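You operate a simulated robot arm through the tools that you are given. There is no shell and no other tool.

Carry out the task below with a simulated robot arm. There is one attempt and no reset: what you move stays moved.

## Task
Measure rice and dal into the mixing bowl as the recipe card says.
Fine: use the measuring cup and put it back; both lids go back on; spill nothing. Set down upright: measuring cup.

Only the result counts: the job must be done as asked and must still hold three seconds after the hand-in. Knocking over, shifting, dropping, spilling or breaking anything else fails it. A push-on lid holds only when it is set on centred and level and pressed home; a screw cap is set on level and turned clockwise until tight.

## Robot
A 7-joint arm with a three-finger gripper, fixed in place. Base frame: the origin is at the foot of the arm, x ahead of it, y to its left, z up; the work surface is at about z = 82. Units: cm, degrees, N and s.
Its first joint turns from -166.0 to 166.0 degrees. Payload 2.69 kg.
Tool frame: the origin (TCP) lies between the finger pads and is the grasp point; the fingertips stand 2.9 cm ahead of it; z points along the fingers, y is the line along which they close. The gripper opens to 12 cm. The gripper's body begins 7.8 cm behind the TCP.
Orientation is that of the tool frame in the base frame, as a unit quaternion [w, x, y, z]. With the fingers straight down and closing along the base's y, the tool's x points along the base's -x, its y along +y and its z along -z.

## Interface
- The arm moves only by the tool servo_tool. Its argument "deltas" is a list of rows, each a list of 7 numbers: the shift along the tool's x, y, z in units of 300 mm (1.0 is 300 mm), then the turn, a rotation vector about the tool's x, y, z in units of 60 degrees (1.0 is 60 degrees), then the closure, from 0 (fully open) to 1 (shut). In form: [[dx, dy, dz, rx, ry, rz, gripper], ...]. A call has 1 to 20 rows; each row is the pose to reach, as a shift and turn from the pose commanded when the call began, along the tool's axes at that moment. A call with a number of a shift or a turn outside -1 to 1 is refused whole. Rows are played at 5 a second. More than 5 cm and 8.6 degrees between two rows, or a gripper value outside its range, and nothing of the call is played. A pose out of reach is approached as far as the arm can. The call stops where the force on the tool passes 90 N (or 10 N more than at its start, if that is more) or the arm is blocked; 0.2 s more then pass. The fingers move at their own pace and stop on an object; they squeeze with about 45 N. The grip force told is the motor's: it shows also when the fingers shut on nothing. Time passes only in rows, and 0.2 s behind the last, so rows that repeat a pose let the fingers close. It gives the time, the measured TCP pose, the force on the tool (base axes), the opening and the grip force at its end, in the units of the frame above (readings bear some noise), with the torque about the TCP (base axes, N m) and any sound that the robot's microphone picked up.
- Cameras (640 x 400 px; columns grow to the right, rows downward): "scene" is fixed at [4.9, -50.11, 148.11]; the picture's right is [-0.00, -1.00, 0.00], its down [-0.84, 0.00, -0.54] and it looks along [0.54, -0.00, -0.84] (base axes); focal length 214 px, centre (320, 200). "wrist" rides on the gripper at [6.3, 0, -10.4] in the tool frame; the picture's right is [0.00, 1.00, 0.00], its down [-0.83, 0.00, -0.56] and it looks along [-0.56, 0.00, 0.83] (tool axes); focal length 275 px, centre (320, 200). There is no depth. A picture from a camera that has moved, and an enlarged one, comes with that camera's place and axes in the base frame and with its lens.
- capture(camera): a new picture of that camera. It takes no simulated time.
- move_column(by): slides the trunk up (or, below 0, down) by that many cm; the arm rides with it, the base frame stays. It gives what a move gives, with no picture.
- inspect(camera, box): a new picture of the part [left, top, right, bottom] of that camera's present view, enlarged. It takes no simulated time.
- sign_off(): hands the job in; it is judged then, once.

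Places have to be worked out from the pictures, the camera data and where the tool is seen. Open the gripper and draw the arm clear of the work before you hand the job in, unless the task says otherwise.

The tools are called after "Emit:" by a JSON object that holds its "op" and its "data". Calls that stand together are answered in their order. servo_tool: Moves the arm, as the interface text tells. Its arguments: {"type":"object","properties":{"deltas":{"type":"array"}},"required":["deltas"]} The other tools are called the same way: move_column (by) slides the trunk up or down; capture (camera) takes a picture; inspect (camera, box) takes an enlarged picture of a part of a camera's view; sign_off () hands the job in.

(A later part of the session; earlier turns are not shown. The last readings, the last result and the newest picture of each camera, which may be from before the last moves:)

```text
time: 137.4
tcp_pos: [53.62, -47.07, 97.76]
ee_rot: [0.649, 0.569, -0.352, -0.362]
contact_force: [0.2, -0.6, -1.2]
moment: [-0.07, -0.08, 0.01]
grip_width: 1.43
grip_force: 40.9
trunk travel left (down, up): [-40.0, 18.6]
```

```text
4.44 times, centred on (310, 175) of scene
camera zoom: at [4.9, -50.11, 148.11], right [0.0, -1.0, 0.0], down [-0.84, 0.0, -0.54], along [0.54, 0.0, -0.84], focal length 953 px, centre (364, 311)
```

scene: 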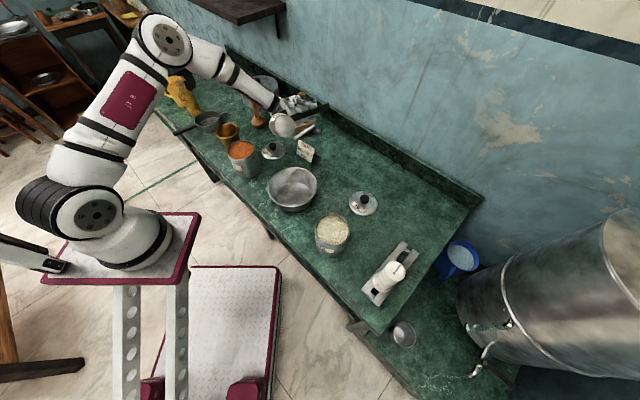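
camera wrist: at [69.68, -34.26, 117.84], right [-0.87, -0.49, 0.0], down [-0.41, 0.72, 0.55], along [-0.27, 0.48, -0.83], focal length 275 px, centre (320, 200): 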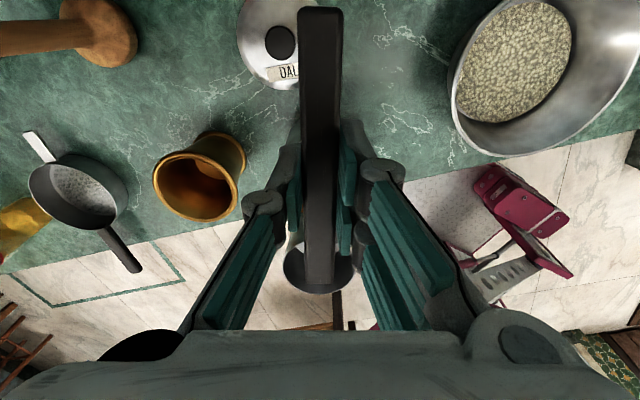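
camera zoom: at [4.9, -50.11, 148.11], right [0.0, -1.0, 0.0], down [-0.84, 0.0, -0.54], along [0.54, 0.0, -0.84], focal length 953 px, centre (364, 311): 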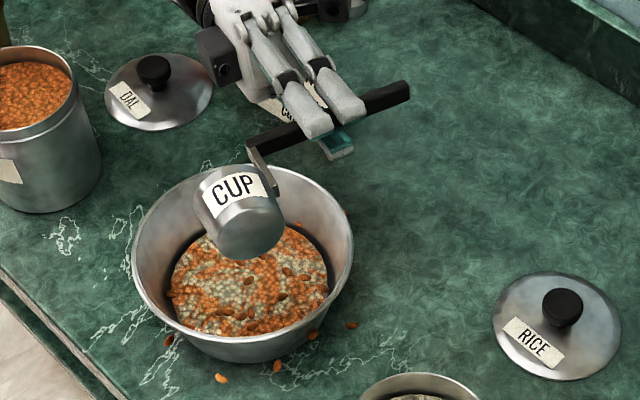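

The stream has ended at 96°. I rise and tilt to 120° to make sure the cup is empty.

Emit:
{"op": "servo_tool", "data": {"deltas": [[0, 0.06, 0.005, 0, 0, 0, 1], [0, 0.13, 0.01, 0, 0, 0, 1], [0, 0.2, 0.015, 0, 0, 0, 1], [0, 0.27, 0.02, 0, 0, 0, 1], [0, 0.315, 0.02, -0.08, 0, 0, 1], [0, 0.3175, 0.018, -0.16, 0, 0, 1], [0, 0.3175, 0.015, -0.24, 0, 0, 1], [0, 0.3175, 0.012, -0.32, 0, 0, 1], [0, 0.3175, 0.009, -0.4, 0, 0, 1], [0, 0.3175, 0.009, -0.4, 0, 0, 1], [0, 0.3175, 0.009, -0.4, 0, 0, 1], [0, 0.3175, 0.009, -0.4, 0, 0, 1], [0, 0.3175, 0.009, -0.4, 0, 0, 1], [0, 0.3175, 0.009, -0.4, 0, 0, 1]]}}

Emit:
{"op": "inspect", "data": {"camera": "scene", "box": [240, 90, 370, 220]}}

Emit:
{"op": "inspect", "data": {"camera": "scene", "box": [260, 155, 340, 220]}}

```text
time: 140.4
tcp_pos: [54.11, -46.4, 107.22]
ee_rot: [0.753, 0.421, -0.269, -0.428]
contact_force: [0.0, 0.0, -0.6]
moment: [-0.04, -0.06, -0.03]
grip_width: 1.45
grip_force: 39.8
trunk travel left (down, up): [-40.0, 18.6]
```

```text
3.08 times, centred on (305, 155) of scene
camera zoom: at [4.9, -50.11, 148.11], right [0.0, -1.0, 0.0], down [-0.84, 0.0, -0.54], along [0.54, 0.0, -0.84], focal length 660 px, centre (366, 338)
```

zoom: 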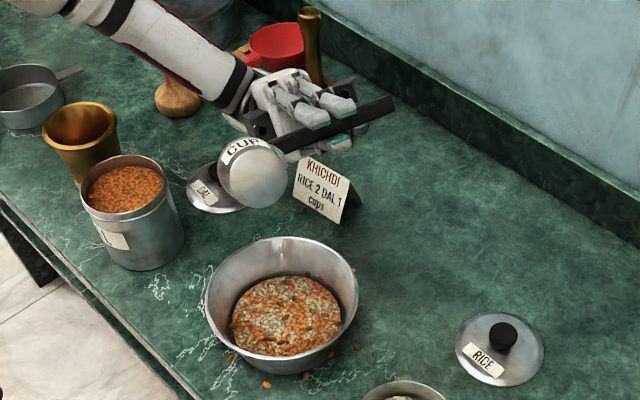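

```text
6.15 times, centred on (300, 188) of scene
camera zoom: at [4.9, -50.11, 148.11], right [0.0, -1.0, 0.0], down [-0.84, 0.0, -0.54], along [0.54, 0.0, -0.84], focal length 1320 px, centre (443, 277)
```

zoom: 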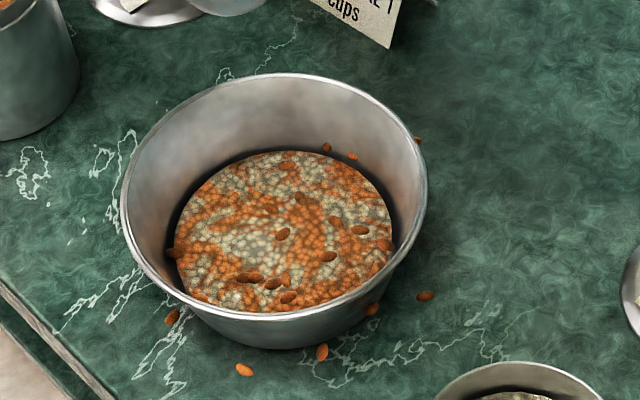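

The cup is empty. Some grains seem to sit on the sloped inner wall and others around outside, so I need another viewpoint. I roll back to level first.

Emit:
{"op": "servo_tool", "data": {"deltas": [[0, 0, 0, 0.125, 0, 0, 1], [0, 0, 0, 0.25, 0, 0, 1], [0, 0, 0, 0.375, 0, 0, 1], [0, 0, 0, 0.5, 0, 0, 1], [0, 0, 0, 0.625, 0, 0, 1], [0, 0, 0, 0.75, 0, 0, 1], [0, 0, 0, 0.875, 0, 0, 1], [0, 0, 0, 1, 0, 0, 1]]}}

Emit:
{"op": "servo_tool", "data": {"deltas": [[0, 0, 0, 0.125, 0, 0, 1], [0, 0, 0, 0.25, 0, 0, 1], [0, 0, 0, 0.375, 0, 0, 1], [0, 0, 0, 0.5, 0, 0, 1], [0, 0, 0, 0.625, 0, 0, 1], [0, 0, 0, 0.75, 0, 0, 1], [0, 0, 0, 0.875, 0, 0, 1], [0, 0, 0, 1, 0, 0, 1], [0, 0, 0, 1, 0, 0, 1]]}}

Emit:
{"op": "capture", "data": {"camera": "wrist"}}

Emit:
{"op": "capture", "data": {"camera": "scene"}}

```text
time: 142.2
tcp_pos: [54.16, -46.33, 107.16]
ee_rot: [0.441, 0.742, -0.447, -0.236]
contact_force: [0.0, 0.3, -0.9]
moment: [-0.08, -0.04, -0.04]
grip_width: 1.44
grip_force: 40.7
trunk travel left (down, up): [-40.0, 18.6]
```

```text
time: 144.2
tcp_pos: [53.86, -46.4, 107.13]
ee_rot: [0.011, 0.863, -0.505, 0.019]
contact_force: [-0.1, 0.9, -0.3]
moment: [-0.05, -0.02, 0.02]
grip_width: 1.44
grip_force: 40.9
trunk travel left (down, up): [-40.0, 18.6]
```

```text
taken
camera wrist: at [56.95, -51.35, 117.92], right [-0.87, -0.49, 0.0], down [-0.42, 0.74, 0.52], along [-0.25, 0.45, -0.85], focal length 275 px, centre (320, 200)
```

wrist: 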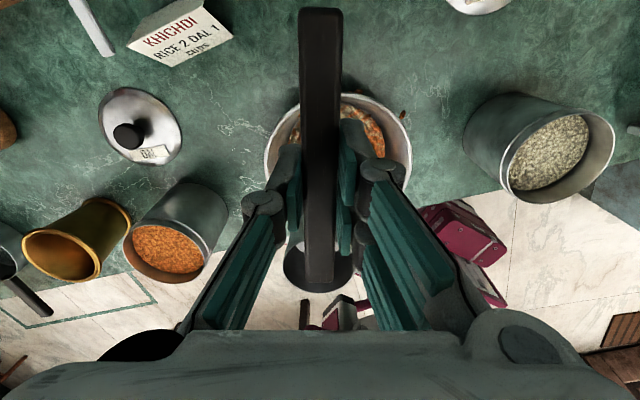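

```text
taken
```

scene: 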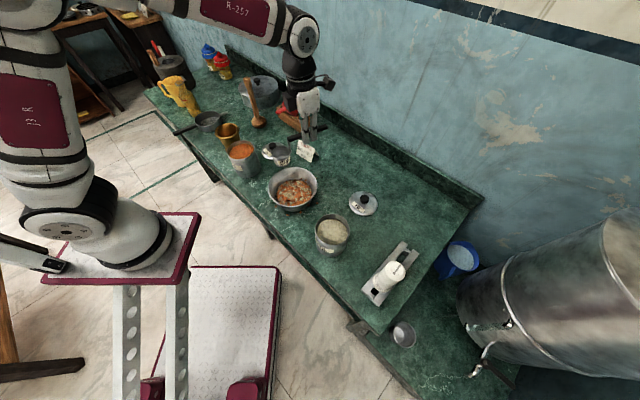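

From here I can triangulate a couple of stray grains against the scene view, so I zoom in.

Emit:
{"op": "inspect", "data": {"camera": "wrist", "box": [335, 75, 435, 140]}}

Emit:
{"op": "inspect", "data": {"camera": "scene", "box": [260, 155, 340, 220]}}

```text
6.15 times, centred on (385, 108) of wrist
camera zoom: at [56.95, -51.35, 117.92], right [-0.87, -0.49, 0.0], down [-0.42, 0.74, 0.52], along [-0.25, 0.45, -0.85], focal length 1694 px, centre (-80, 769)
```

zoom: 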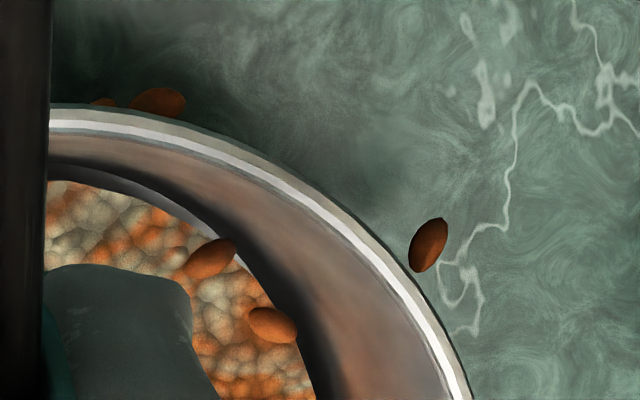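

```text
6.15 times, centred on (300, 188) of scene
camera zoom: at [4.9, -50.11, 148.11], right [0.0, -1.0, 0.0], down [-0.84, 0.0, -0.54], along [0.54, 0.0, -0.84], focal length 1320 px, centre (443, 277)
```

zoom: 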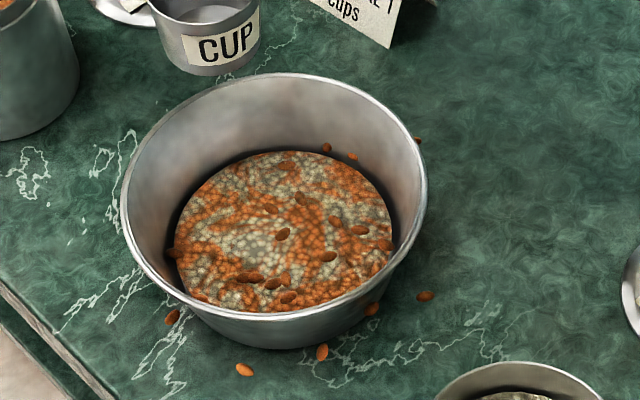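

Triangulation puts that stray grain at z ≈ 84.75, floating 2.7 cm above the counter in the plane of the bowl's contents. So it is a drawing artefact, not spilled dal. I go on to return the cup: first undo the 2.4° pitch and shift toward its home.

Emit:
{"op": "servo_tool", "data": {"deltas": [[0.067, 0.03, 0, 0, -0.01, 0, 1], [0.134, 0.06, 0, 0, -0.02, 0, 1], [0.2, 0.09, 0, 0, -0.03, 0, 1], [0.267, 0.121, 0, 0, -0.04, 0, 1], [0.267, 0.121, 0, 0, -0.04, 0, 1]]}}

Emit:
{"op": "servo_tool", "data": {"deltas": [[0, 0, 0, 0, 0, 0.125, 1], [0, 0, 0, 0, 0, 0.25, 1], [0, 0, 0, 0, 0, 0.375, 1], [0, 0, 0, 0, 0, 0.5, 1], [0, 0, 0, 0, 0, 0.625, 1], [0, 0, 0, 0, 0, 0.75, 1], [0, 0, 0, 0, 0, 0.875, 1], [0, 0, 0, 0, 0, 1.0, 1]]}}

Emit:
{"op": "servo_tool", "data": {"deltas": [[0, 0, 0, 0, 0, 0.125, 1], [0, 0, 0, 0, 0, 0.25, 1], [0, 0, 0, 0, 0, 0.375, 1], [0, 0, 0, 0, 0, 0.5, 1], [0, 0, 0, 0, 0, 0.625, 1], [0, 0, 0, 0, 0, 0.75, 1], [0, 0, 0, 0, 0, 0.875, 1], [0, 0, 0, 0, 0, 1.0, 1]]}}

```text
time: 145.4
tcp_pos: [54.9, -55.2, 107.43]
ee_rot: [0.001, 0.863, -0.505, 0.001]
contact_force: [0.1, 0.9, -0.7]
moment: [-0.09, -0.03, -0.02]
grip_width: 1.45
grip_force: 40.9
trunk travel left (down, up): [-40.0, 18.6]
```

```text
time: 147.2
tcp_pos: [54.85, -55.31, 107.54]
ee_rot: [0.0, -0.494, 0.87, -0.001]
contact_force: [-0.3, -0.4, -1.5]
moment: [-0.03, 0.06, 0.01]
grip_width: 1.44
grip_force: 40.8
trunk travel left (down, up): [-40.0, 18.6]
```

```text
time: 149.0
tcp_pos: [54.81, -55.26, 107.57]
ee_rot: [0.001, 0.008, 1.0, 0.0]
contact_force: [-0.3, -0.5, -0.6]
moment: [0.01, 0.04, 0.02]
grip_width: 1.43
grip_force: 40.5
trunk travel left (down, up): [-40.0, 18.6]
```

Two-thirds rotated. I turn the last 39.4° to the original yaw.

Emit:
{"op": "servo_tool", "data": {"deltas": [[0, 0, 0, 0, 0, 0.13, 1], [0, 0, 0, 0, 0, 0.26, 1], [0, 0, 0, 0, 0, 0.39, 1], [0, 0, 0, 0, 0, 0.52, 1], [0, 0, 0, 0, 0, 0.657, 1], [0, 0, 0, 0, 0, 0.657, 1]]}}

Emit:
{"op": "inspect", "data": {"camera": "scene", "box": [290, 80, 410, 200]}}

Emit:
{"op": "capture", "data": {"camera": "wrist"}}

```text
time: 150.4
tcp_pos: [54.78, -55.09, 107.56]
ee_rot: [0.001, 0.343, 0.939, -0.001]
contact_force: [-0.8, 0.6, -0.7]
moment: [0.07, 0.03, 0.01]
grip_width: 1.42
grip_force: 40.9
trunk travel left (down, up): [-40.0, 18.6]
```

```text
3.33 times, centred on (350, 140) of scene
camera zoom: at [4.9, -50.11, 148.11], right [0.0, -1.0, 0.0], down [-0.84, 0.0, -0.54], along [0.54, 0.0, -0.84], focal length 715 px, centre (220, 400)
```

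zoom: 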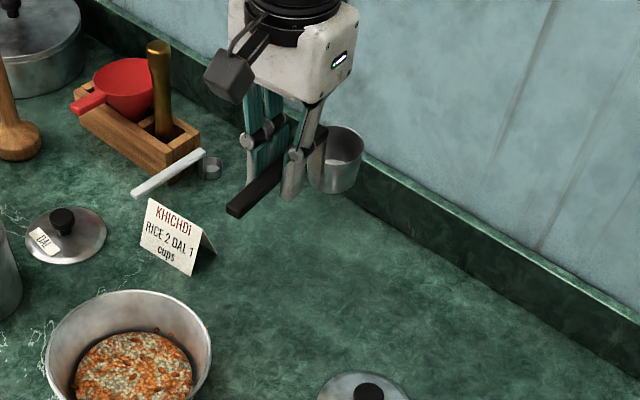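

```text
taken
camera wrist: at [49.97, -51.01, 117.96], right [0.64, 0.77, 0.0], down [0.64, -0.53, 0.56], along [0.43, -0.36, -0.83], focal length 275 px, centre (320, 200)
```

wrist: 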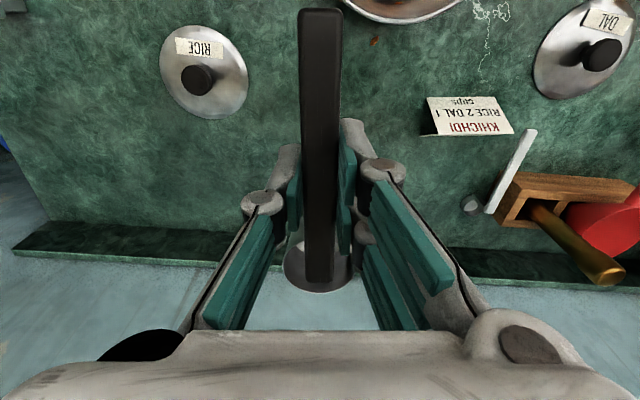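

Those strays triangulate to z ≈ 85 as well, floating, so they are artefacts. The tool is back at the home yaw over the cup's home spot. I apply the 2° levelling and descend to z 90.3.

Emit:
{"op": "servo_tool", "data": {"deltas": [[0.006, -0.005, 0.1, 0, 0.01, 0, 1], [0.006, -0.005, 0.22, 0, 0.02, 0, 1], [0.006, -0.005, 0.34, 0, 0.035, 0, 1], [0.006, -0.005, 0.45, 0, 0.035, 0, 1], [0.006, -0.005, 0.53, 0, 0.035, 0, 1], [0.006, -0.005, 0.575, 0, 0.035, 0, 1], [0.006, -0.005, 0.575, 0, 0.035, 0, 1]]}}

Emit:
{"op": "inspect", "data": {"camera": "scene", "box": [300, 130, 380, 195]}}

```text
time: 152.0
tcp_pos: [54.57, -55.23, 90.29]
ee_rot: [-0.016, 0.345, 0.939, 0.007]
contact_force: [0.3, -0.6, -0.8]
moment: [0.08, 0.07, -0.03]
grip_width: 1.44
grip_force: 41.0
trunk travel left (down, up): [-40.0, 18.6]
```

```text
6.15 times, centred on (340, 162) of scene
camera zoom: at [4.9, -50.11, 148.11], right [0.0, -1.0, 0.0], down [-0.84, 0.0, -0.54], along [0.54, 0.0, -0.84], focal length 1320 px, centre (197, 431)
```

zoom: 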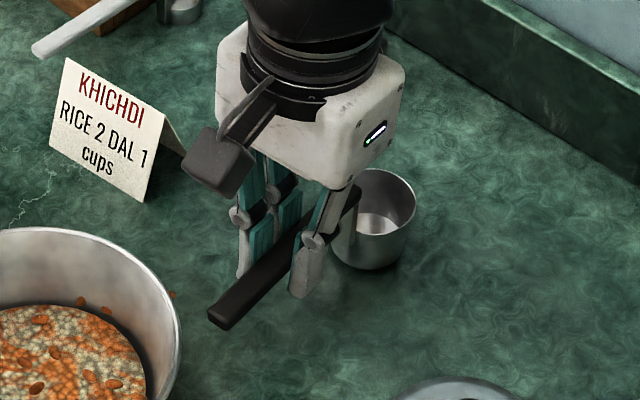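

Almost there, half a centimetre above. I lower in small steps to contact.

Emit:
{"op": "servo_tool", "data": {"deltas": [[0, 0, 0.006, 0, 0, 0, 1], [0, 0, 0.012, 0, 0, 0, 1], [0, 0, 0.012, 0, 0, 0, 1]]}}

Emit:
{"op": "servo_tool", "data": {"deltas": [[0, 0, 0.003, 0, 0, 0, 1], [0, 0, 0.006, 0, 0, 0, 1], [0, 0, 0.006, 0, 0, 0, 1]]}}

```text
time: 152.8
tcp_pos: [54.54, -55.18, 89.88]
ee_rot: [-0.017, 0.344, 0.939, 0.005]
contact_force: [-0.4, 0.8, -1.2]
moment: [0.0, 0.04, 0.0]
grip_width: 1.44
grip_force: 41.1
trunk travel left (down, up): [-40.0, 18.6]
```

```text
time: 153.6
tcp_pos: [54.51, -55.2, 89.8]
ee_rot: [-0.016, 0.344, 0.939, 0.006]
contact_force: [-0.5, 0.9, 6.3]
moment: [-0.24, -0.27, -0.04]
grip_width: 1.44
grip_force: 40.5
trunk travel left (down, up): [-40.0, 18.6]
```

Light contact (6 N). I release and look.

Emit:
{"op": "servo_tool", "data": {"deltas": [[0, 0, 0, 0, 0, 0, 0.85], [0, 0, 0, 0, 0, 0, 0.75], [0, 0, 0, 0, 0, 0, 0.6], [0, 0, 0, 0, 0, 0, 0.5], [0, 0, 0, 0, 0, 0, 0.5]]}}

Emit:
{"op": "inspect", "data": {"camera": "scene", "box": [300, 130, 380, 195]}}

```text
time: 154.8
tcp_pos: [54.53, -55.13, 89.65]
ee_rot: [-0.016, 0.343, 0.939, 0.006]
contact_force: [0.3, 0.2, 0.5]
moment: [0.01, 0.01, 0.04]
grip_width: 5.97
grip_force: 0.1
trunk travel left (down, up): [-40.0, 18.6]
```

```text
6.15 times, centred on (340, 162) of scene
camera zoom: at [4.9, -50.11, 148.11], right [0.0, -1.0, 0.0], down [-0.84, 0.0, -0.54], along [0.54, 0.0, -0.84], focal length 1320 px, centre (197, 431)
```

zoom: 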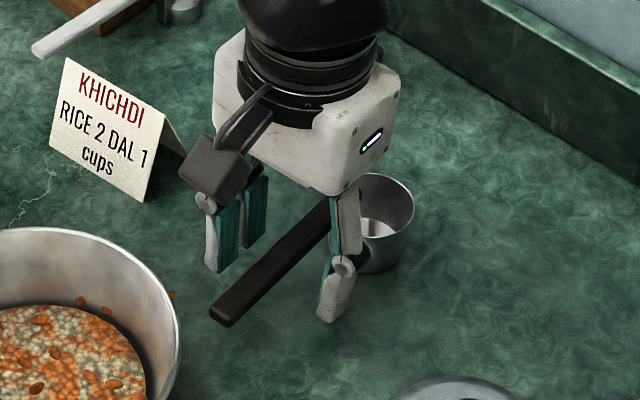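

The cup stands upright at its home. I rise clear and undo the small pitch.

Emit:
{"op": "servo_tool", "data": {"deltas": [[0.001, 0, -0.03, 0, 0, 0, 0.5], [0.003, 0, -0.1, 0, 0, 0, 0.5], [0.008, 0, -0.22, 0, 0, 0, 0.5], [0.013, 0, -0.36, 0, 0, 0, 0.5], [0.018, 0, -0.5, 0, -0.018, 0, 0.5], [0.02, 0, -0.58, 0, -0.035, 0, 0.5], [0.02, 0, -0.58, 0, -0.035, 0, 0.5]]}}

Emit:
{"op": "capture", "data": {"camera": "wrist"}}

Emit:
{"op": "inspect", "data": {"camera": "scene", "box": [300, 130, 380, 195]}}

```text
time: 156.4
tcp_pos: [54.48, -55.22, 107.22]
ee_rot: [0.0, 0.344, 0.939, 0.0]
contact_force: [0.9, -0.1, -0.4]
moment: [0.0, 0.02, -0.01]
grip_width: 5.99
grip_force: 0.1
trunk travel left (down, up): [-40.0, 18.6]
```

```text
taken
camera wrist: at [49.7, -51.07, 117.57], right [0.64, 0.77, 0.0], down [0.64, -0.53, 0.56], along [0.43, -0.36, -0.83], focal length 275 px, centre (320, 200)
```

wrist: 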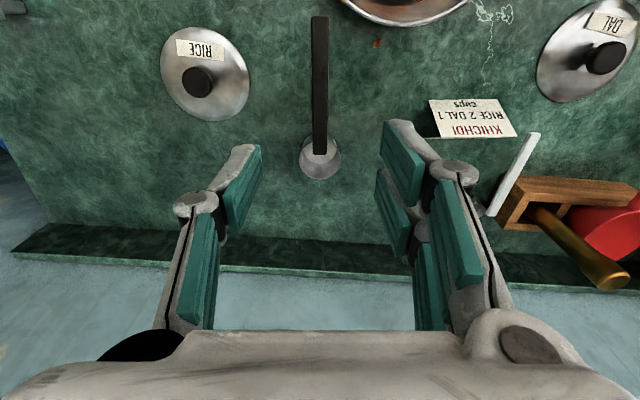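

```text
6.15 times, centred on (340, 162) of scene
camera zoom: at [4.9, -50.11, 148.11], right [0.0, -1.0, 0.0], down [-0.84, 0.0, -0.54], along [0.54, 0.0, -0.84], focal length 1320 px, centre (197, 431)
```

zoom: 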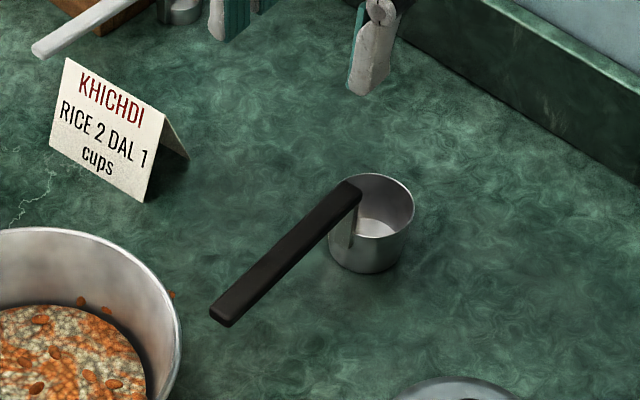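

Cup is upright and back at its place. Now I rotate back to zero yaw and move over the rice lid at (45.8, -65.5).

Emit:
{"op": "servo_tool", "data": {"deltas": [[0, -0.09, 0, 0, 0, -0.134, 0.45], [0, -0.18, 0, 0, 0, -0.268, 0.45], [0, -0.27, 0, 0, 0, -0.403, 0.45], [0, -0.36, 0.03, 0, 0, -0.537, 0.45], [0, -0.45, 0.06, 0, 0, -0.671, 0.45], [0, -0.45, 0.06, 0, 0, -0.671, 0.45]]}}

Emit:
{"op": "capture", "data": {"camera": "wrist"}}

```text
time: 157.8
tcp_pos: [46.18, -65.87, 105.32]
ee_rot: [0.001, -0.002, 1.0, -0.001]
contact_force: [0.0, 0.6, -0.4]
moment: [-0.02, -0.01, 0.0]
grip_width: 6.59
grip_force: 0.1
trunk travel left (down, up): [-40.0, 18.6]
```

```text
taken
camera wrist: at [39.88, -65.68, 115.78], right [-0.01, 1.0, 0.0], down [0.83, 0.01, 0.56], along [0.56, 0.0, -0.83], focal length 275 px, centre (320, 200)
```

wrist: 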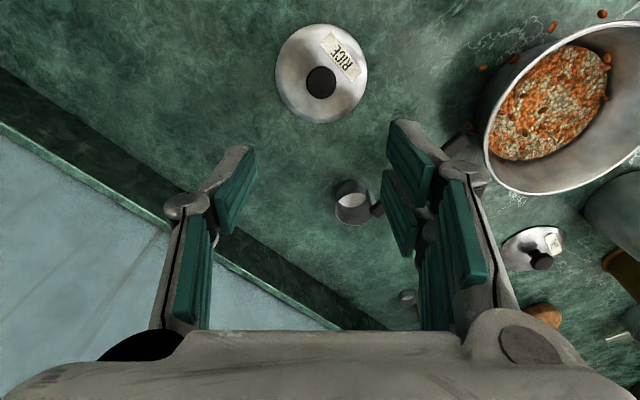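

The rice lid knob is under the tool. I descend to the height where I released it (z 86.65) and close.

Emit:
{"op": "servo_tool", "data": {"deltas": [[0.0127, 0.0113, 0.13, 0, 0, 0, 0.45], [0.0127, 0.0113, 0.27, 0, 0, 0, 0.45], [0.0127, 0.0113, 0.41, 0, 0, 0, 0.45], [0.0127, 0.0113, 0.53, 0, 0, 0, 0.45], [0.0127, 0.0113, 0.6, 0, 0, 0, 0.45], [0.0127, 0.0113, 0.621, 0, 0, 0, 0.45], [0.0127, 0.0113, 0.621, 0, 0, 0, 0.45]]}}

Emit:
{"op": "capture", "data": {"camera": "wrist"}}

```text
time: 159.4
tcp_pos: [45.53, -65.13, 86.61]
ee_rot: [0.001, 0.001, 1.0, 0.0]
contact_force: [-0.1, 0.1, -0.6]
moment: [0.0, 0.0, 0.0]
grip_width: 6.6
grip_force: 0.1
trunk travel left (down, up): [-40.0, 18.6]
```

```text
taken
camera wrist: at [39.3, -65.12, 97.05], right [-0.01, 1.0, 0.0], down [0.83, 0.01, 0.56], along [0.56, 0.0, -0.83], focal length 275 px, centre (320, 200)
```

wrist: 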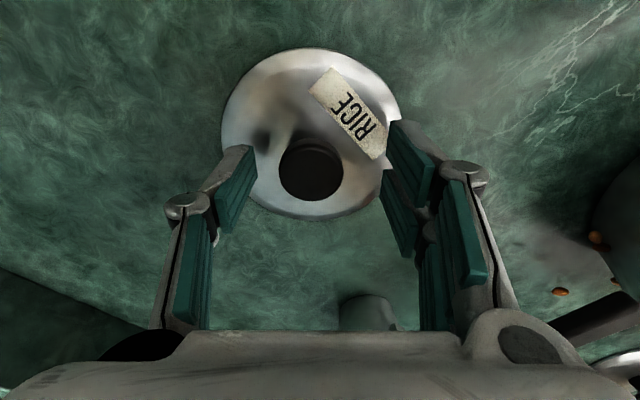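

The tool is about 0.4 cm off in y; I correct by (+0.2, -0.4) and close on the knob.

Emit:
{"op": "servo_tool", "data": {"deltas": [[-0.007, -0.0133, 0, 0, 0, 0, 0.45], [-0.007, -0.0133, 0, 0, 0, 0, 0.62], [-0.007, -0.0133, 0, 0, 0, 0, 0.66], [-0.007, -0.0133, 0, 0, 0, 0, 0.66]]}}

Emit:
{"op": "capture", "data": {"camera": "wrist"}}

```text
time: 160.4
tcp_pos: [45.83, -65.66, 86.56]
ee_rot: [0.001, -0.001, 1.0, -0.001]
contact_force: [0.2, 0.1, 0.0]
moment: [-0.04, 0.01, -0.05]
grip_width: 4.09
grip_force: 0.1
trunk travel left (down, up): [-40.0, 18.6]
```

```text
taken
camera wrist: at [39.53, -65.51, 97.12], right [-0.01, 1.0, 0.0], down [0.83, 0.01, 0.56], along [0.56, 0.0, -0.83], focal length 275 px, centre (320, 200)
```

wrist: 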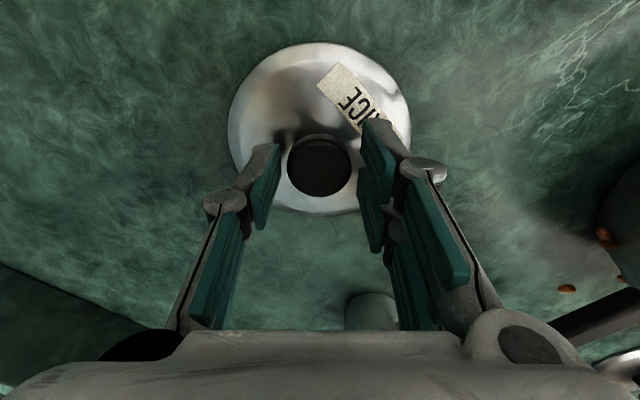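

Centred. I close, then lift slowly.

Emit:
{"op": "servo_tool", "data": {"deltas": [[0, 0, 0, 0, 0, 0, 0.85], [0, 0, 0, 0, 0, 0, 1], [0, 0, 0, 0, 0, 0, 1], [0, 0, 0, 0, 0, 0, 1], [0, 0, -0.02, 0, 0, 0, 1], [0, 0, -0.06, 0, 0, 0, 1], [0, 0, -0.16, 0, 0, 0, 1], [0, 0, -0.3, 0, 0, 0, 1], [0, 0, -0.45, 0, 0, 0, 1], [0, 0, -0.6, 0, 0, 0, 1], [0, 0, -0.65, 0, 0, 0, 1], [0, 0, -0.65, 0, 0, 0, 1]]}}

Emit:
{"op": "capture", "data": {"camera": "wrist"}}

Emit:
{"op": "capture", "data": {"camera": "scene"}}

```text
time: 163.0
tcp_pos: [45.91, -65.74, 106.41]
ee_rot: [0.001, -0.001, 1.0, 0.0]
contact_force: [0.3, 0.5, -0.1]
moment: [0.01, 0.01, -0.02]
grip_width: 2.87
grip_force: 44.9
trunk travel left (down, up): [-40.0, 18.6]
```

```text
taken
camera wrist: at [39.6, -65.56, 116.89], right [-0.01, 1.0, 0.0], down [0.83, 0.01, 0.56], along [0.56, 0.0, -0.83], focal length 275 px, centre (320, 200)
```

wrist: 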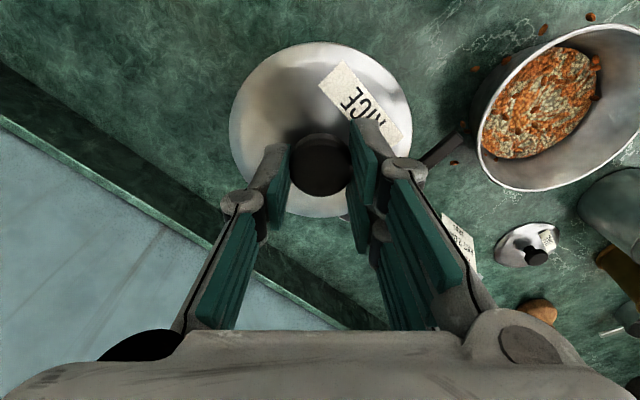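

```text
taken
```

scene: 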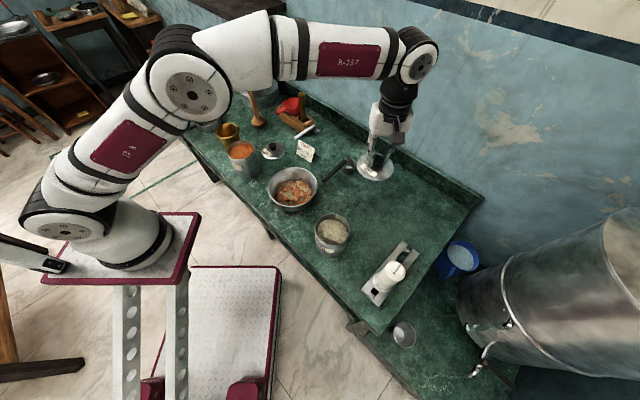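

The lid hangs exactly as it did when I removed it, so it should seat at TCP (30.95, -53.55, 96.33). I move above the jar and down to z 99.

Emit:
{"op": "servo_tool", "data": {"deltas": [[0.1, 0.081, 0, 0, 0, 0, 1], [0.2, 0.163, 0, 0, 0, 0, 1], [0.3, 0.244, 0, 0, 0, 0, 1], [0.4, 0.326, 0, 0, 0, 0, 1], [0.498, 0.406, 0, 0, 0, 0, 1], [0.498, 0.406, 0.1, 0, 0, 0, 1], [0.498, 0.406, 0.2, 0, 0, 0, 1], [0.498, 0.406, 0.245, 0, 0, 0, 1], [0.498, 0.406, 0.245, 0, 0, 0, 1]]}}

Emit:
{"op": "inspect", "data": {"camera": "scene", "box": [290, 180, 386, 260]}}

Emit:
{"op": "capture", "data": {"camera": "wrist"}}

```text
time: 165.0
tcp_pos: [30.74, -53.68, 98.96]
ee_rot: [0.001, -0.001, 1.0, -0.001]
contact_force: [-0.5, 0.5, -0.4]
moment: [0.01, -0.03, 0.02]
grip_width: 2.86
grip_force: 45.2
trunk travel left (down, up): [-40.0, 18.6]
```

```text
5.00 times, centred on (338, 220) of scene
camera zoom: at [4.9, -50.11, 148.11], right [0.0, -1.0, 0.0], down [-0.84, 0.0, -0.54], along [0.54, 0.0, -0.84], focal length 1072 px, centre (230, 100)
```

zoom: 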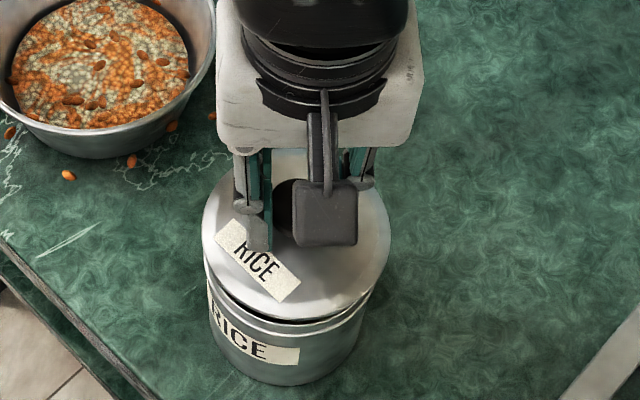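

```text
taken
camera wrist: at [24.47, -53.58, 109.48], right [-0.01, 1.0, 0.0], down [0.83, 0.01, 0.56], along [0.56, 0.0, -0.83], focal length 275 px, centre (320, 200)
```

wrist: 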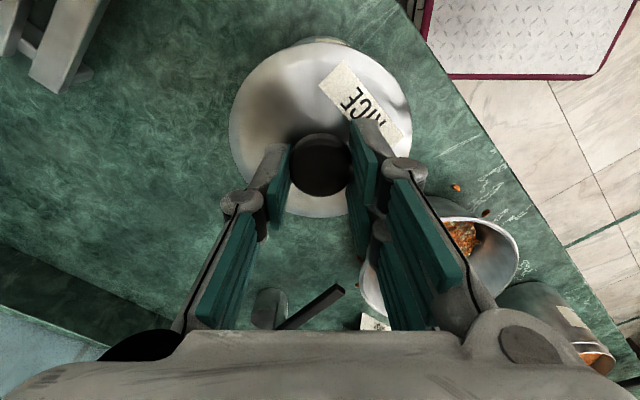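

It lines up as before. I nudge by (+0.15, +0.1) and lower onto the jar.

Emit:
{"op": "servo_tool", "data": {"deltas": [[-0.005, 0.003, 0.02, 0, 0, 0, 1], [-0.005, 0.003, 0.045, 0, 0, 0, 1], [-0.005, 0.003, 0.065, 0, 0, 0, 1], [-0.005, 0.003, 0.078, 0, 0, 0, 1], [-0.005, 0.003, 0.078, 0, 0, 0, 1]]}}

Emit:
{"op": "inspect", "data": {"camera": "scene", "box": [290, 180, 386, 260]}}

```text
time: 166.2
tcp_pos: [30.79, -53.61, 96.8]
ee_rot: [0.001, -0.001, 1.0, -0.004]
contact_force: [-3.2, 0.9, 48.5]
moment: [0.1, 0.24, 0.13]
grip_width: 2.87
grip_force: 45.1
trunk travel left (down, up): [-40.0, 18.6]
heard: snap
```

```text
5.00 times, centred on (338, 220) of scene
camera zoom: at [4.9, -50.11, 148.11], right [0.0, -1.0, 0.0], down [-0.84, 0.0, -0.54], along [0.54, 0.0, -0.84], focal length 1072 px, centre (230, 100)
```

zoom: 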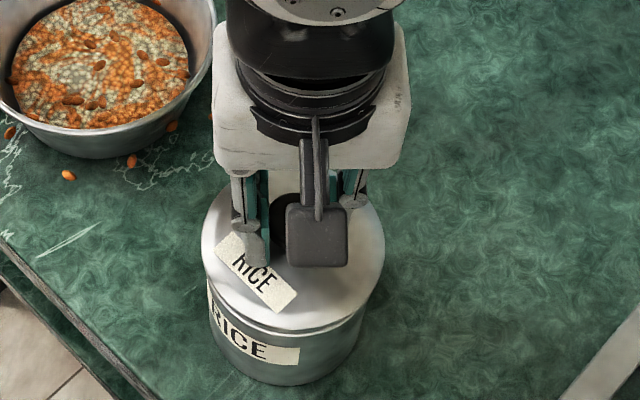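

A snap at 48 N: the lid clicked on. I press slightly more to make sure it is home, then compare.

Emit:
{"op": "servo_tool", "data": {"deltas": [[0, 0, 0.003, 0, 0, 0, 1], [0, 0, 0.005, 0, 0, 0, 1], [0, 0, 0.005, 0, 0, 0, 1]]}}

Emit:
{"op": "inspect", "data": {"camera": "scene", "box": [300, 200, 364, 260]}}

```text
time: 167.0
tcp_pos: [30.97, -53.53, 96.63]
ee_rot: [0.002, -0.001, 1.0, -0.006]
contact_force: [-5.6, -9.8, 47.0]
moment: [-0.17, 0.29, 0.12]
grip_width: 2.86
grip_force: 45.4
trunk travel left (down, up): [-40.0, 18.6]
```

```text
6.67 times, centred on (332, 230) of scene
camera zoom: at [4.9, -50.11, 148.11], right [0.0, -1.0, 0.0], down [-0.84, 0.0, -0.54], along [0.54, 0.0, -0.84], focal length 1430 px, centre (240, 0)
```

zoom: 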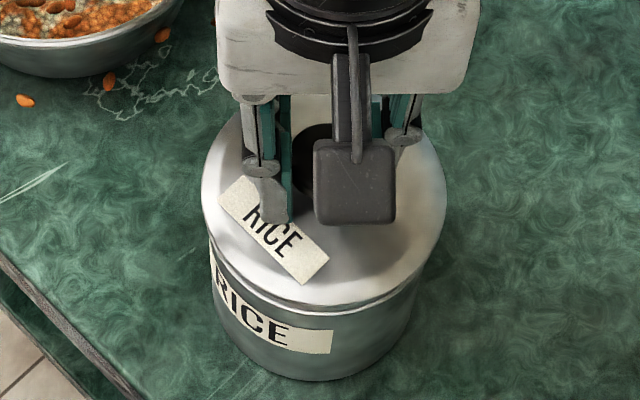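

It looks identical to the original closed jar. I ease off the pressure, open, and rise.

Emit:
{"op": "servo_tool", "data": {"deltas": [[0, 0, -0.008, 0, 0, 0, 1], [0, 0, -0.008, 0, 0, 0, 0.7], [0, 0, -0.008, 0, 0, 0, 0.5], [0, 0, -0.01, 0, 0, 0, 0.42], [0, 0, -0.06, 0, 0, 0, 0.42], [0, 0, -0.18, 0, 0, 0, 0.42], [0, 0, -0.33, 0, 0, 0, 0.42], [0, 0, -0.48, 0, 0, 0, 0.42]]}}

Emit:
{"op": "inspect", "data": {"camera": "scene", "box": [300, 200, 364, 260]}}

Emit:
{"op": "capture", "data": {"camera": "wrist"}}

```text
time: 168.8
tcp_pos: [31.29, -52.85, 110.7]
ee_rot: [0.0, 0.0, 1.0, 0.0]
contact_force: [0.2, -0.2, -0.7]
moment: [0.02, 0.02, 0.01]
grip_width: 6.95
grip_force: 0.0
trunk travel left (down, up): [-40.0, 18.6]
```

```text
6.67 times, centred on (332, 230) of scene
camera zoom: at [4.9, -50.11, 148.11], right [0.0, -1.0, 0.0], down [-0.84, 0.0, -0.54], along [0.54, 0.0, -0.84], focal length 1430 px, centre (240, 0)
```

zoom: 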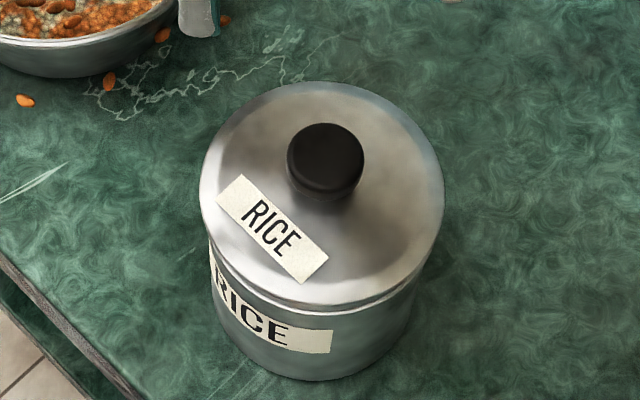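

```text
taken
camera wrist: at [24.91, -52.78, 121.15], right [-0.01, 1.0, 0.0], down [0.83, 0.01, 0.56], along [0.56, 0.0, -0.83], focal length 275 px, centre (320, 200)
```

wrist: 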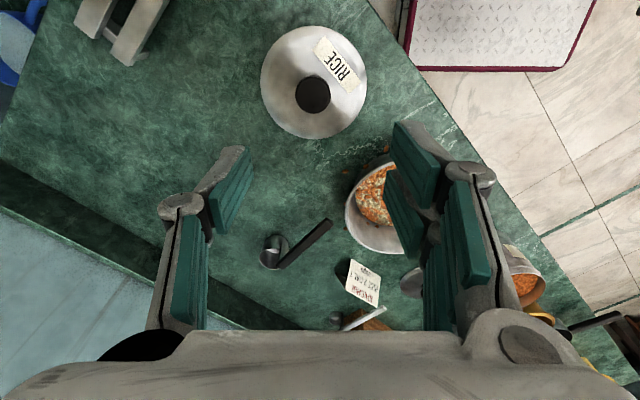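

The rice lid is seated like at the start. Now to the dal lid at (72.6, -30.4): first half of the way at z 111.

Emit:
{"op": "servo_tool", "data": {"deltas": [[-0.12, 0.065, 0, 0, 0, 0, 0.45], [-0.25, 0.135, 0, 0, 0, 0, 0.45], [-0.39, 0.21, 0, 0, 0, 0, 0.45], [-0.53, 0.288, 0, 0, 0, 0, 0.45], [-0.67, 0.364, 0, 0, 0, 0, 0.45], [-0.81, 0.44, 0, 0, 0, 0, 0.45], [-0.95, 0.516, 0, 0, 0, 0, 0.45]]}}

```text
time: 170.4
tcp_pos: [59.38, -37.67, 110.8]
ee_rot: [0.001, 0.0, 1.0, -0.001]
contact_force: [-2.1, -0.9, -0.3]
moment: [0.03, -0.08, 0.0]
grip_width: 6.59
grip_force: 0.1
trunk travel left (down, up): [-40.0, 18.6]
```

Second half, ending above the dal lid.

Emit:
{"op": "servo_tool", "data": {"deltas": [[-0.13, 0.073, 0, 0, 0, 0, 0.45], [-0.26, 0.146, 0, 0, 0, 0, 0.45], [-0.38, 0.21, 0.05, 0, 0, 0, 0.45], [-0.44, 0.243, 0.15, 0, 0, 0, 0.45], [-0.44, 0.243, 0.22, 0, 0, 0, 0.45], [-0.44, 0.243, 0.22, 0, 0, 0, 0.45]]}}

Emit:
{"op": "capture", "data": {"camera": "wrist"}}

```text
time: 171.8
tcp_pos: [72.54, -30.33, 104.05]
ee_rot: [0.001, -0.001, 1.0, -0.001]
contact_force: [-0.4, 0.0, -0.4]
moment: [0.03, 0.03, 0.01]
grip_width: 6.62
grip_force: 0.1
trunk travel left (down, up): [-40.0, 18.6]
```

```text
taken
camera wrist: at [66.25, -30.21, 114.6], right [-0.01, 1.0, 0.0], down [0.83, 0.01, 0.56], along [0.56, 0.0, -0.83], focal length 275 px, centre (320, 200)
```

wrist: 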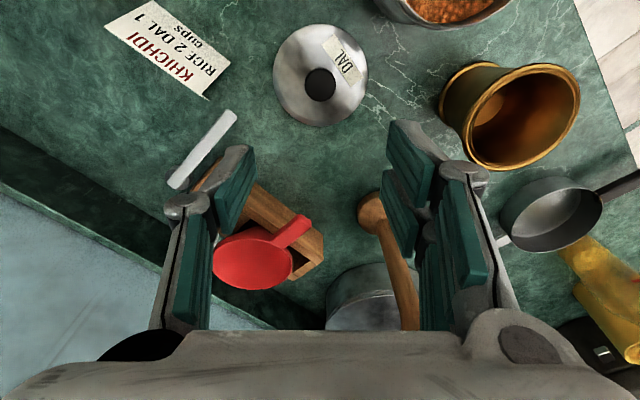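

The dal lid is well below and centred. I descend to TCP z 86.6 (the same grip height on the knob as the rice lid) and check.

Emit:
{"op": "servo_tool", "data": {"deltas": [[0, 0, 0.13, 0, 0, 0, 0.45], [0, 0, 0.27, 0, 0, 0, 0.45], [0, 0, 0.41, 0, 0, 0, 0.45], [0, 0, 0.52, 0, 0, 0, 0.45], [0, 0, 0.58, 0, 0, 0, 0.45], [0, 0, 0.58, 0, 0, 0, 0.66], [0, 0, 0.58, 0, 0, 0, 0.66]]}}

Emit:
{"op": "capture", "data": {"camera": "wrist"}}

```text
time: 173.4
tcp_pos: [72.84, -30.48, 86.82]
ee_rot: [0.0, -0.002, 1.0, -0.001]
contact_force: [-0.2, 0.7, 0.1]
moment: [0.02, -0.02, 0.01]
grip_width: 4.08
grip_force: 0.1
trunk travel left (down, up): [-40.0, 18.6]
```

```text
taken
camera wrist: at [66.44, -30.43, 97.27], right [-0.01, 1.0, 0.0], down [0.83, 0.01, 0.56], along [0.56, 0.0, -0.83], focal length 275 px, centre (320, 200)
```

wrist: 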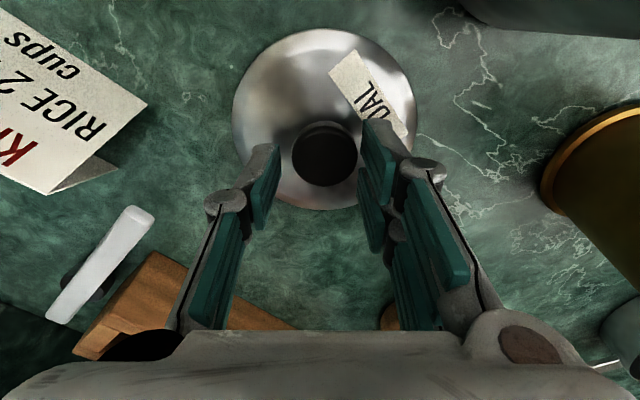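

The knob is about 0.5 cm toward -x and 0.25 toward +y of the tool; I correct and close, then lift.

Emit:
{"op": "servo_tool", "data": {"deltas": [[0.0167, 0.008, 0.004, 0, 0, 0, 0.66], [0.0167, 0.008, 0.004, 0, 0, 0, 0.66], [0.0167, 0.008, 0.004, 0, 0, 0, 0.85], [0.0167, 0.008, 0.004, 0, 0, 0, 1], [0.0167, 0.008, 0.004, 0, 0, 0, 1], [0.0167, 0.008, 0.004, 0, 0, 0, 1], [0.0167, 0.008, -0.02, 0, 0, 0, 1], [0.0167, 0.008, -0.06, 0, 0, 0, 1], [0.0167, 0.008, -0.16, 0, 0, 0, 1], [0.0167, 0.008, -0.3, 0, 0, 0, 1], [0.0167, 0.008, -0.45, 0, 0, 0, 1], [0.0167, 0.008, -0.6, 0, 0, 0, 1], [0.0167, 0.008, -0.68, 0, 0, 0, 1], [0.0167, 0.008, -0.68, 0, 0, 0, 1]]}}

Emit:
{"op": "capture", "data": {"camera": "wrist"}}

Emit:
{"op": "inspect", "data": {"camera": "scene", "box": [200, 60, 330, 190]}}

```text
time: 176.4
tcp_pos: [71.84, -30.21, 107.17]
ee_rot: [0.001, -0.001, 1.0, -0.001]
contact_force: [0.1, -0.1, -0.8]
moment: [-0.01, -0.04, -0.02]
grip_width: 2.87
grip_force: 44.7
trunk travel left (down, up): [-40.0, 18.6]
```

```text
taken
camera wrist: at [65.55, -30.16, 117.68], right [-0.01, 1.0, 0.0], down [0.83, 0.01, 0.56], along [0.56, 0.0, -0.83], focal length 275 px, centre (320, 200)
```

wrist: 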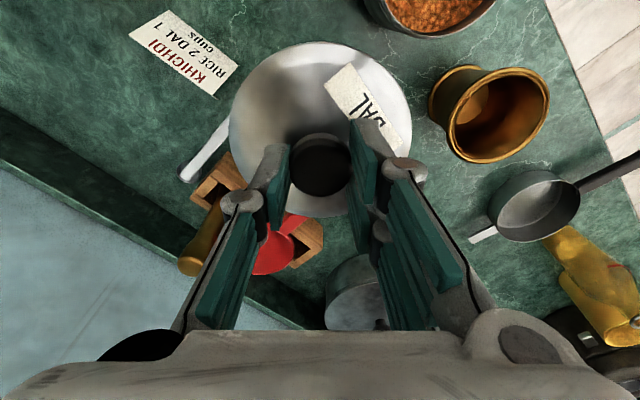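

```text
3.08 times, centred on (265, 125) of scene
camera zoom: at [4.9, -50.11, 148.11], right [0.0, -1.0, 0.0], down [-0.84, 0.0, -0.54], along [0.54, 0.0, -0.84], focal length 660 px, centre (489, 431)
```

zoom: 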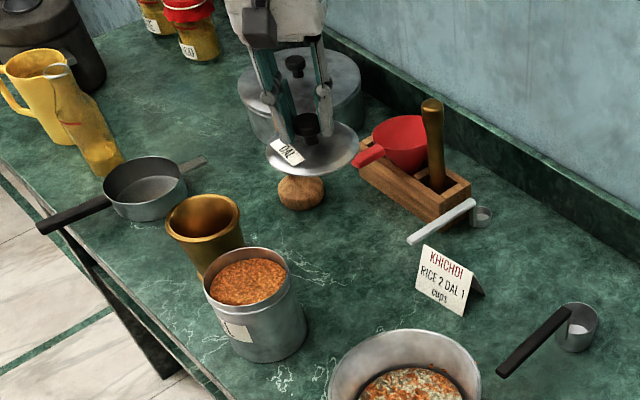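

The lid hangs level in the same way as the rice lid did. I work out the seat at about TCP (61.95, -21.45), move there and lower to z 100 for a check.

Emit:
{"op": "servo_tool", "data": {"deltas": [[0.08, 0.07, 0, 0, 0, 0, 1], [0.165, 0.146, 0, 0, 0, 0, 1], [0.25, 0.22, 0, 0, 0, 0, 1], [0.33, 0.292, 0, 0, 0, 0, 1], [0.33, 0.292, 0.08, 0, 0, 0, 1], [0.33, 0.292, 0.17, 0, 0, 0, 1], [0.33, 0.292, 0.23, 0, 0, 0, 1], [0.33, 0.292, 0.23, 0, 0, 0, 1]]}}

Emit:
{"op": "inspect", "data": {"camera": "scene", "box": [198, 110, 286, 190]}}

Emit:
{"op": "capture", "data": {"camera": "wrist"}}

```text
time: 178.2
tcp_pos: [62.16, -21.51, 100.1]
ee_rot: [0.001, -0.002, 1.0, -0.001]
contact_force: [0.8, -0.5, -0.5]
moment: [-0.06, -0.01, -0.03]
grip_width: 2.86
grip_force: 45.1
trunk travel left (down, up): [-40.0, 18.6]
```

```text
5.00 times, centred on (242, 150) of scene
camera zoom: at [4.9, -50.11, 148.11], right [0.0, -1.0, 0.0], down [-0.84, 0.0, -0.54], along [0.54, 0.0, -0.84], focal length 1072 px, centre (710, 450)
```

zoom: 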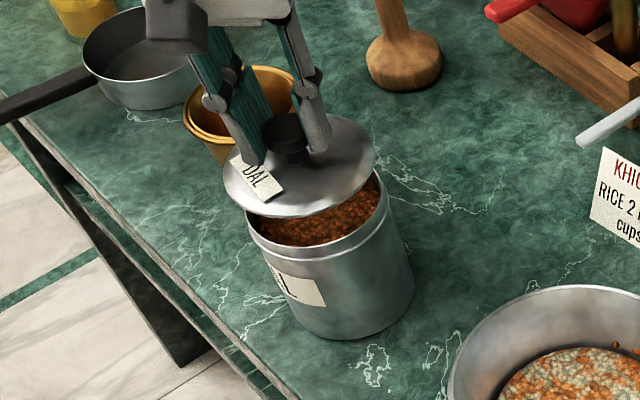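

```text
taken
camera wrist: at [55.95, -21.32, 110.64], right [-0.01, 1.0, 0.0], down [0.83, 0.01, 0.56], along [0.56, 0.0, -0.83], focal length 275 px, centre (320, 200)
```

wrist: 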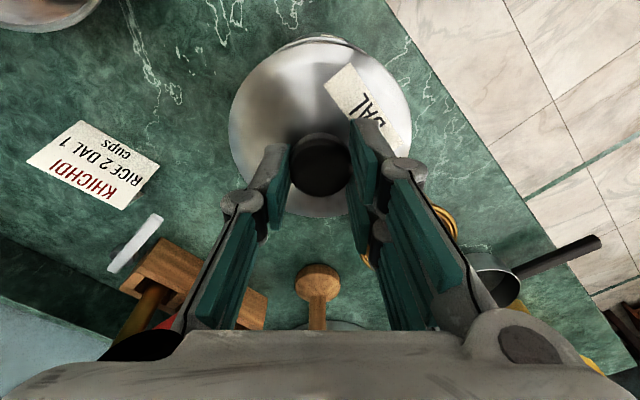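

Comparing with the moment the lid came off, it is now about 0.2 cm too far in both x and y. I correct that and lower to z 98.

Emit:
{"op": "servo_tool", "data": {"deltas": [[0.0067, -0.0067, 0.02, 0, 0, 0, 1], [0.0067, -0.0067, 0.045, 0, 0, 0, 1], [0.0067, -0.0067, 0.07, 0, 0, 0, 1], [0.0067, -0.0067, 0.07, 0, 0, 0, 1]]}}

Emit:
{"op": "inspect", "data": {"camera": "scene", "box": [198, 110, 286, 190]}}

```text
time: 179.2
tcp_pos: [61.93, -21.58, 98.08]
ee_rot: [0.002, 0.0, 1.0, 0.0]
contact_force: [0.2, -0.3, -1.3]
moment: [0.02, 0.0, 0.05]
grip_width: 2.88
grip_force: 45.5
trunk travel left (down, up): [-40.0, 18.6]
```

```text
5.00 times, centred on (242, 150) of scene
camera zoom: at [4.9, -50.11, 148.11], right [0.0, -1.0, 0.0], down [-0.84, 0.0, -0.54], along [0.54, 0.0, -0.84], focal length 1072 px, centre (710, 450)
```

zoom: 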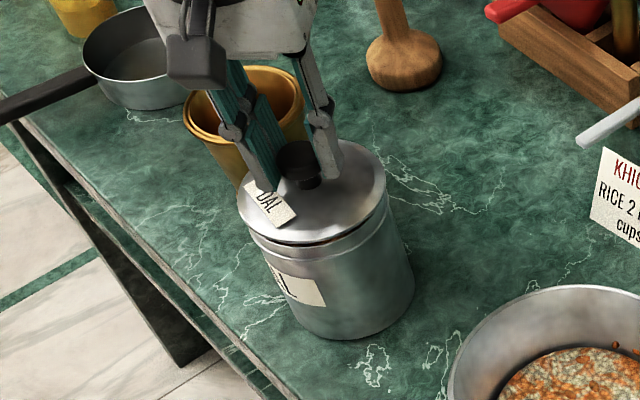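

Well aligned, just above the rim. I lower and press.

Emit:
{"op": "servo_tool", "data": {"deltas": [[0, 0, 0.012, 0, 0, 0, 1], [0, 0, 0.024, 0, 0, 0, 1], [0, 0, 0.034, 0, 0, 0, 1], [0, 0, 0.034, 0, 0, 0, 1]]}}

```text
time: 180.2
tcp_pos: [61.86, -21.8, 97.15]
ee_rot: [0.002, -0.002, 1.0, -0.002]
contact_force: [-0.2, 2.7, 15.1]
moment: [0.23, 0.29, -0.06]
grip_width: 2.86
grip_force: 44.9
trunk travel left (down, up): [-40.0, 18.6]
```

Contact at z 97.15 (15 N). I press further in small steps, listening for the snap.

Emit:
{"op": "servo_tool", "data": {"deltas": [[0, 0, 0.004, 0, 0, 0, 1], [0, 0, 0.008, 0, 0, 0, 1], [0, 0, 0.008, 0, 0, 0, 1]]}}

Emit:
{"op": "inspect", "data": {"camera": "scene", "box": [198, 110, 286, 190]}}

```text
time: 181.0
tcp_pos: [61.95, -21.81, 97.01]
ee_rot: [0.001, -0.001, 1.0, -0.002]
contact_force: [-4.9, 5.0, 50.2]
moment: [0.17, 0.29, -0.05]
grip_width: 2.87
grip_force: 44.9
trunk travel left (down, up): [-40.0, 18.6]
```

```text
5.00 times, centred on (242, 150) of scene
camera zoom: at [4.9, -50.11, 148.11], right [0.0, -1.0, 0.0], down [-0.84, 0.0, -0.54], along [0.54, 0.0, -0.84], focal length 1072 px, centre (710, 450)
```

zoom: 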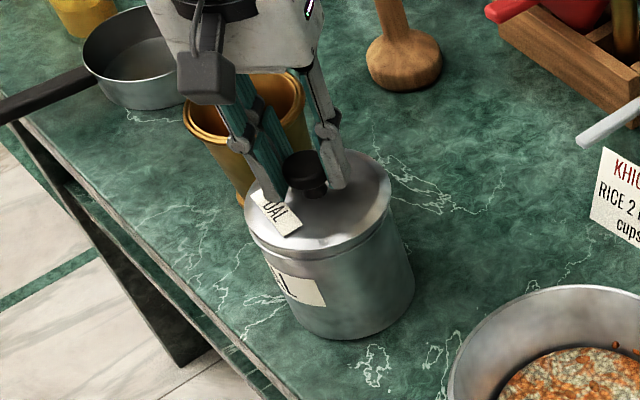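

No snap at 50 N, and against the original closed picture the lid sits about 0.35 cm to -y and 0.2 cm to -x. I lift it slightly, shift by (+0.2, +0.35) and compare.

Emit:
{"op": "servo_tool", "data": {"deltas": [[0, 0, -0.015, 0, 0, 0, 1], [0, 0, -0.03, 0, 0, 0, 1], [-0.0067, 0.0117, -0.03, 0, 0, 0, 1], [-0.0067, 0.0117, -0.012, 0, 0, 0, 1], [-0.0067, 0.0117, -0.006, 0, 0, 0, 1], [-0.0067, 0.0117, -0.006, 0, 0, 0, 1]]}}

Emit:
{"op": "inspect", "data": {"camera": "scene", "box": [218, 120, 282, 190]}}

```text
time: 182.4
tcp_pos: [62.33, -21.5, 97.11]
ee_rot: [0.002, -0.001, 1.0, -0.002]
contact_force: [-0.7, -0.3, -0.9]
moment: [0.01, 0.02, 0.0]
grip_width: 2.87
grip_force: 45.0
trunk travel left (down, up): [-40.0, 18.6]
```

```text
5.71 times, centred on (250, 155) of scene
camera zoom: at [4.9, -50.11, 148.11], right [0.0, -1.0, 0.0], down [-0.84, 0.0, -0.54], along [0.54, 0.0, -0.84], focal length 1226 px, centre (720, 457)
```

zoom: 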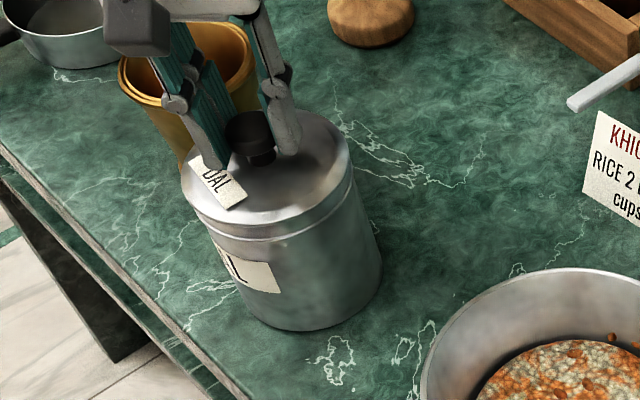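

Now it matches the original closed lid almost pixel for pixel. I press down.

Emit:
{"op": "servo_tool", "data": {"deltas": [[0, 0, 0.006, 0, 0, 0, 1], [0, 0, 0.011, 0, 0, 0, 1], [0, 0, 0.014, 0, 0, 0, 1], [0, 0, 0.014, 0, 0, 0, 1]]}}

```text
time: 183.4
tcp_pos: [62.18, -21.45, 96.9]
ee_rot: [0.001, -0.001, 1.0, -0.002]
contact_force: [0.7, 3.4, 50.6]
moment: [0.13, 0.11, -0.03]
grip_width: 2.86
grip_force: 44.7
trunk travel left (down, up): [-40.0, 18.6]
heard: snap
```

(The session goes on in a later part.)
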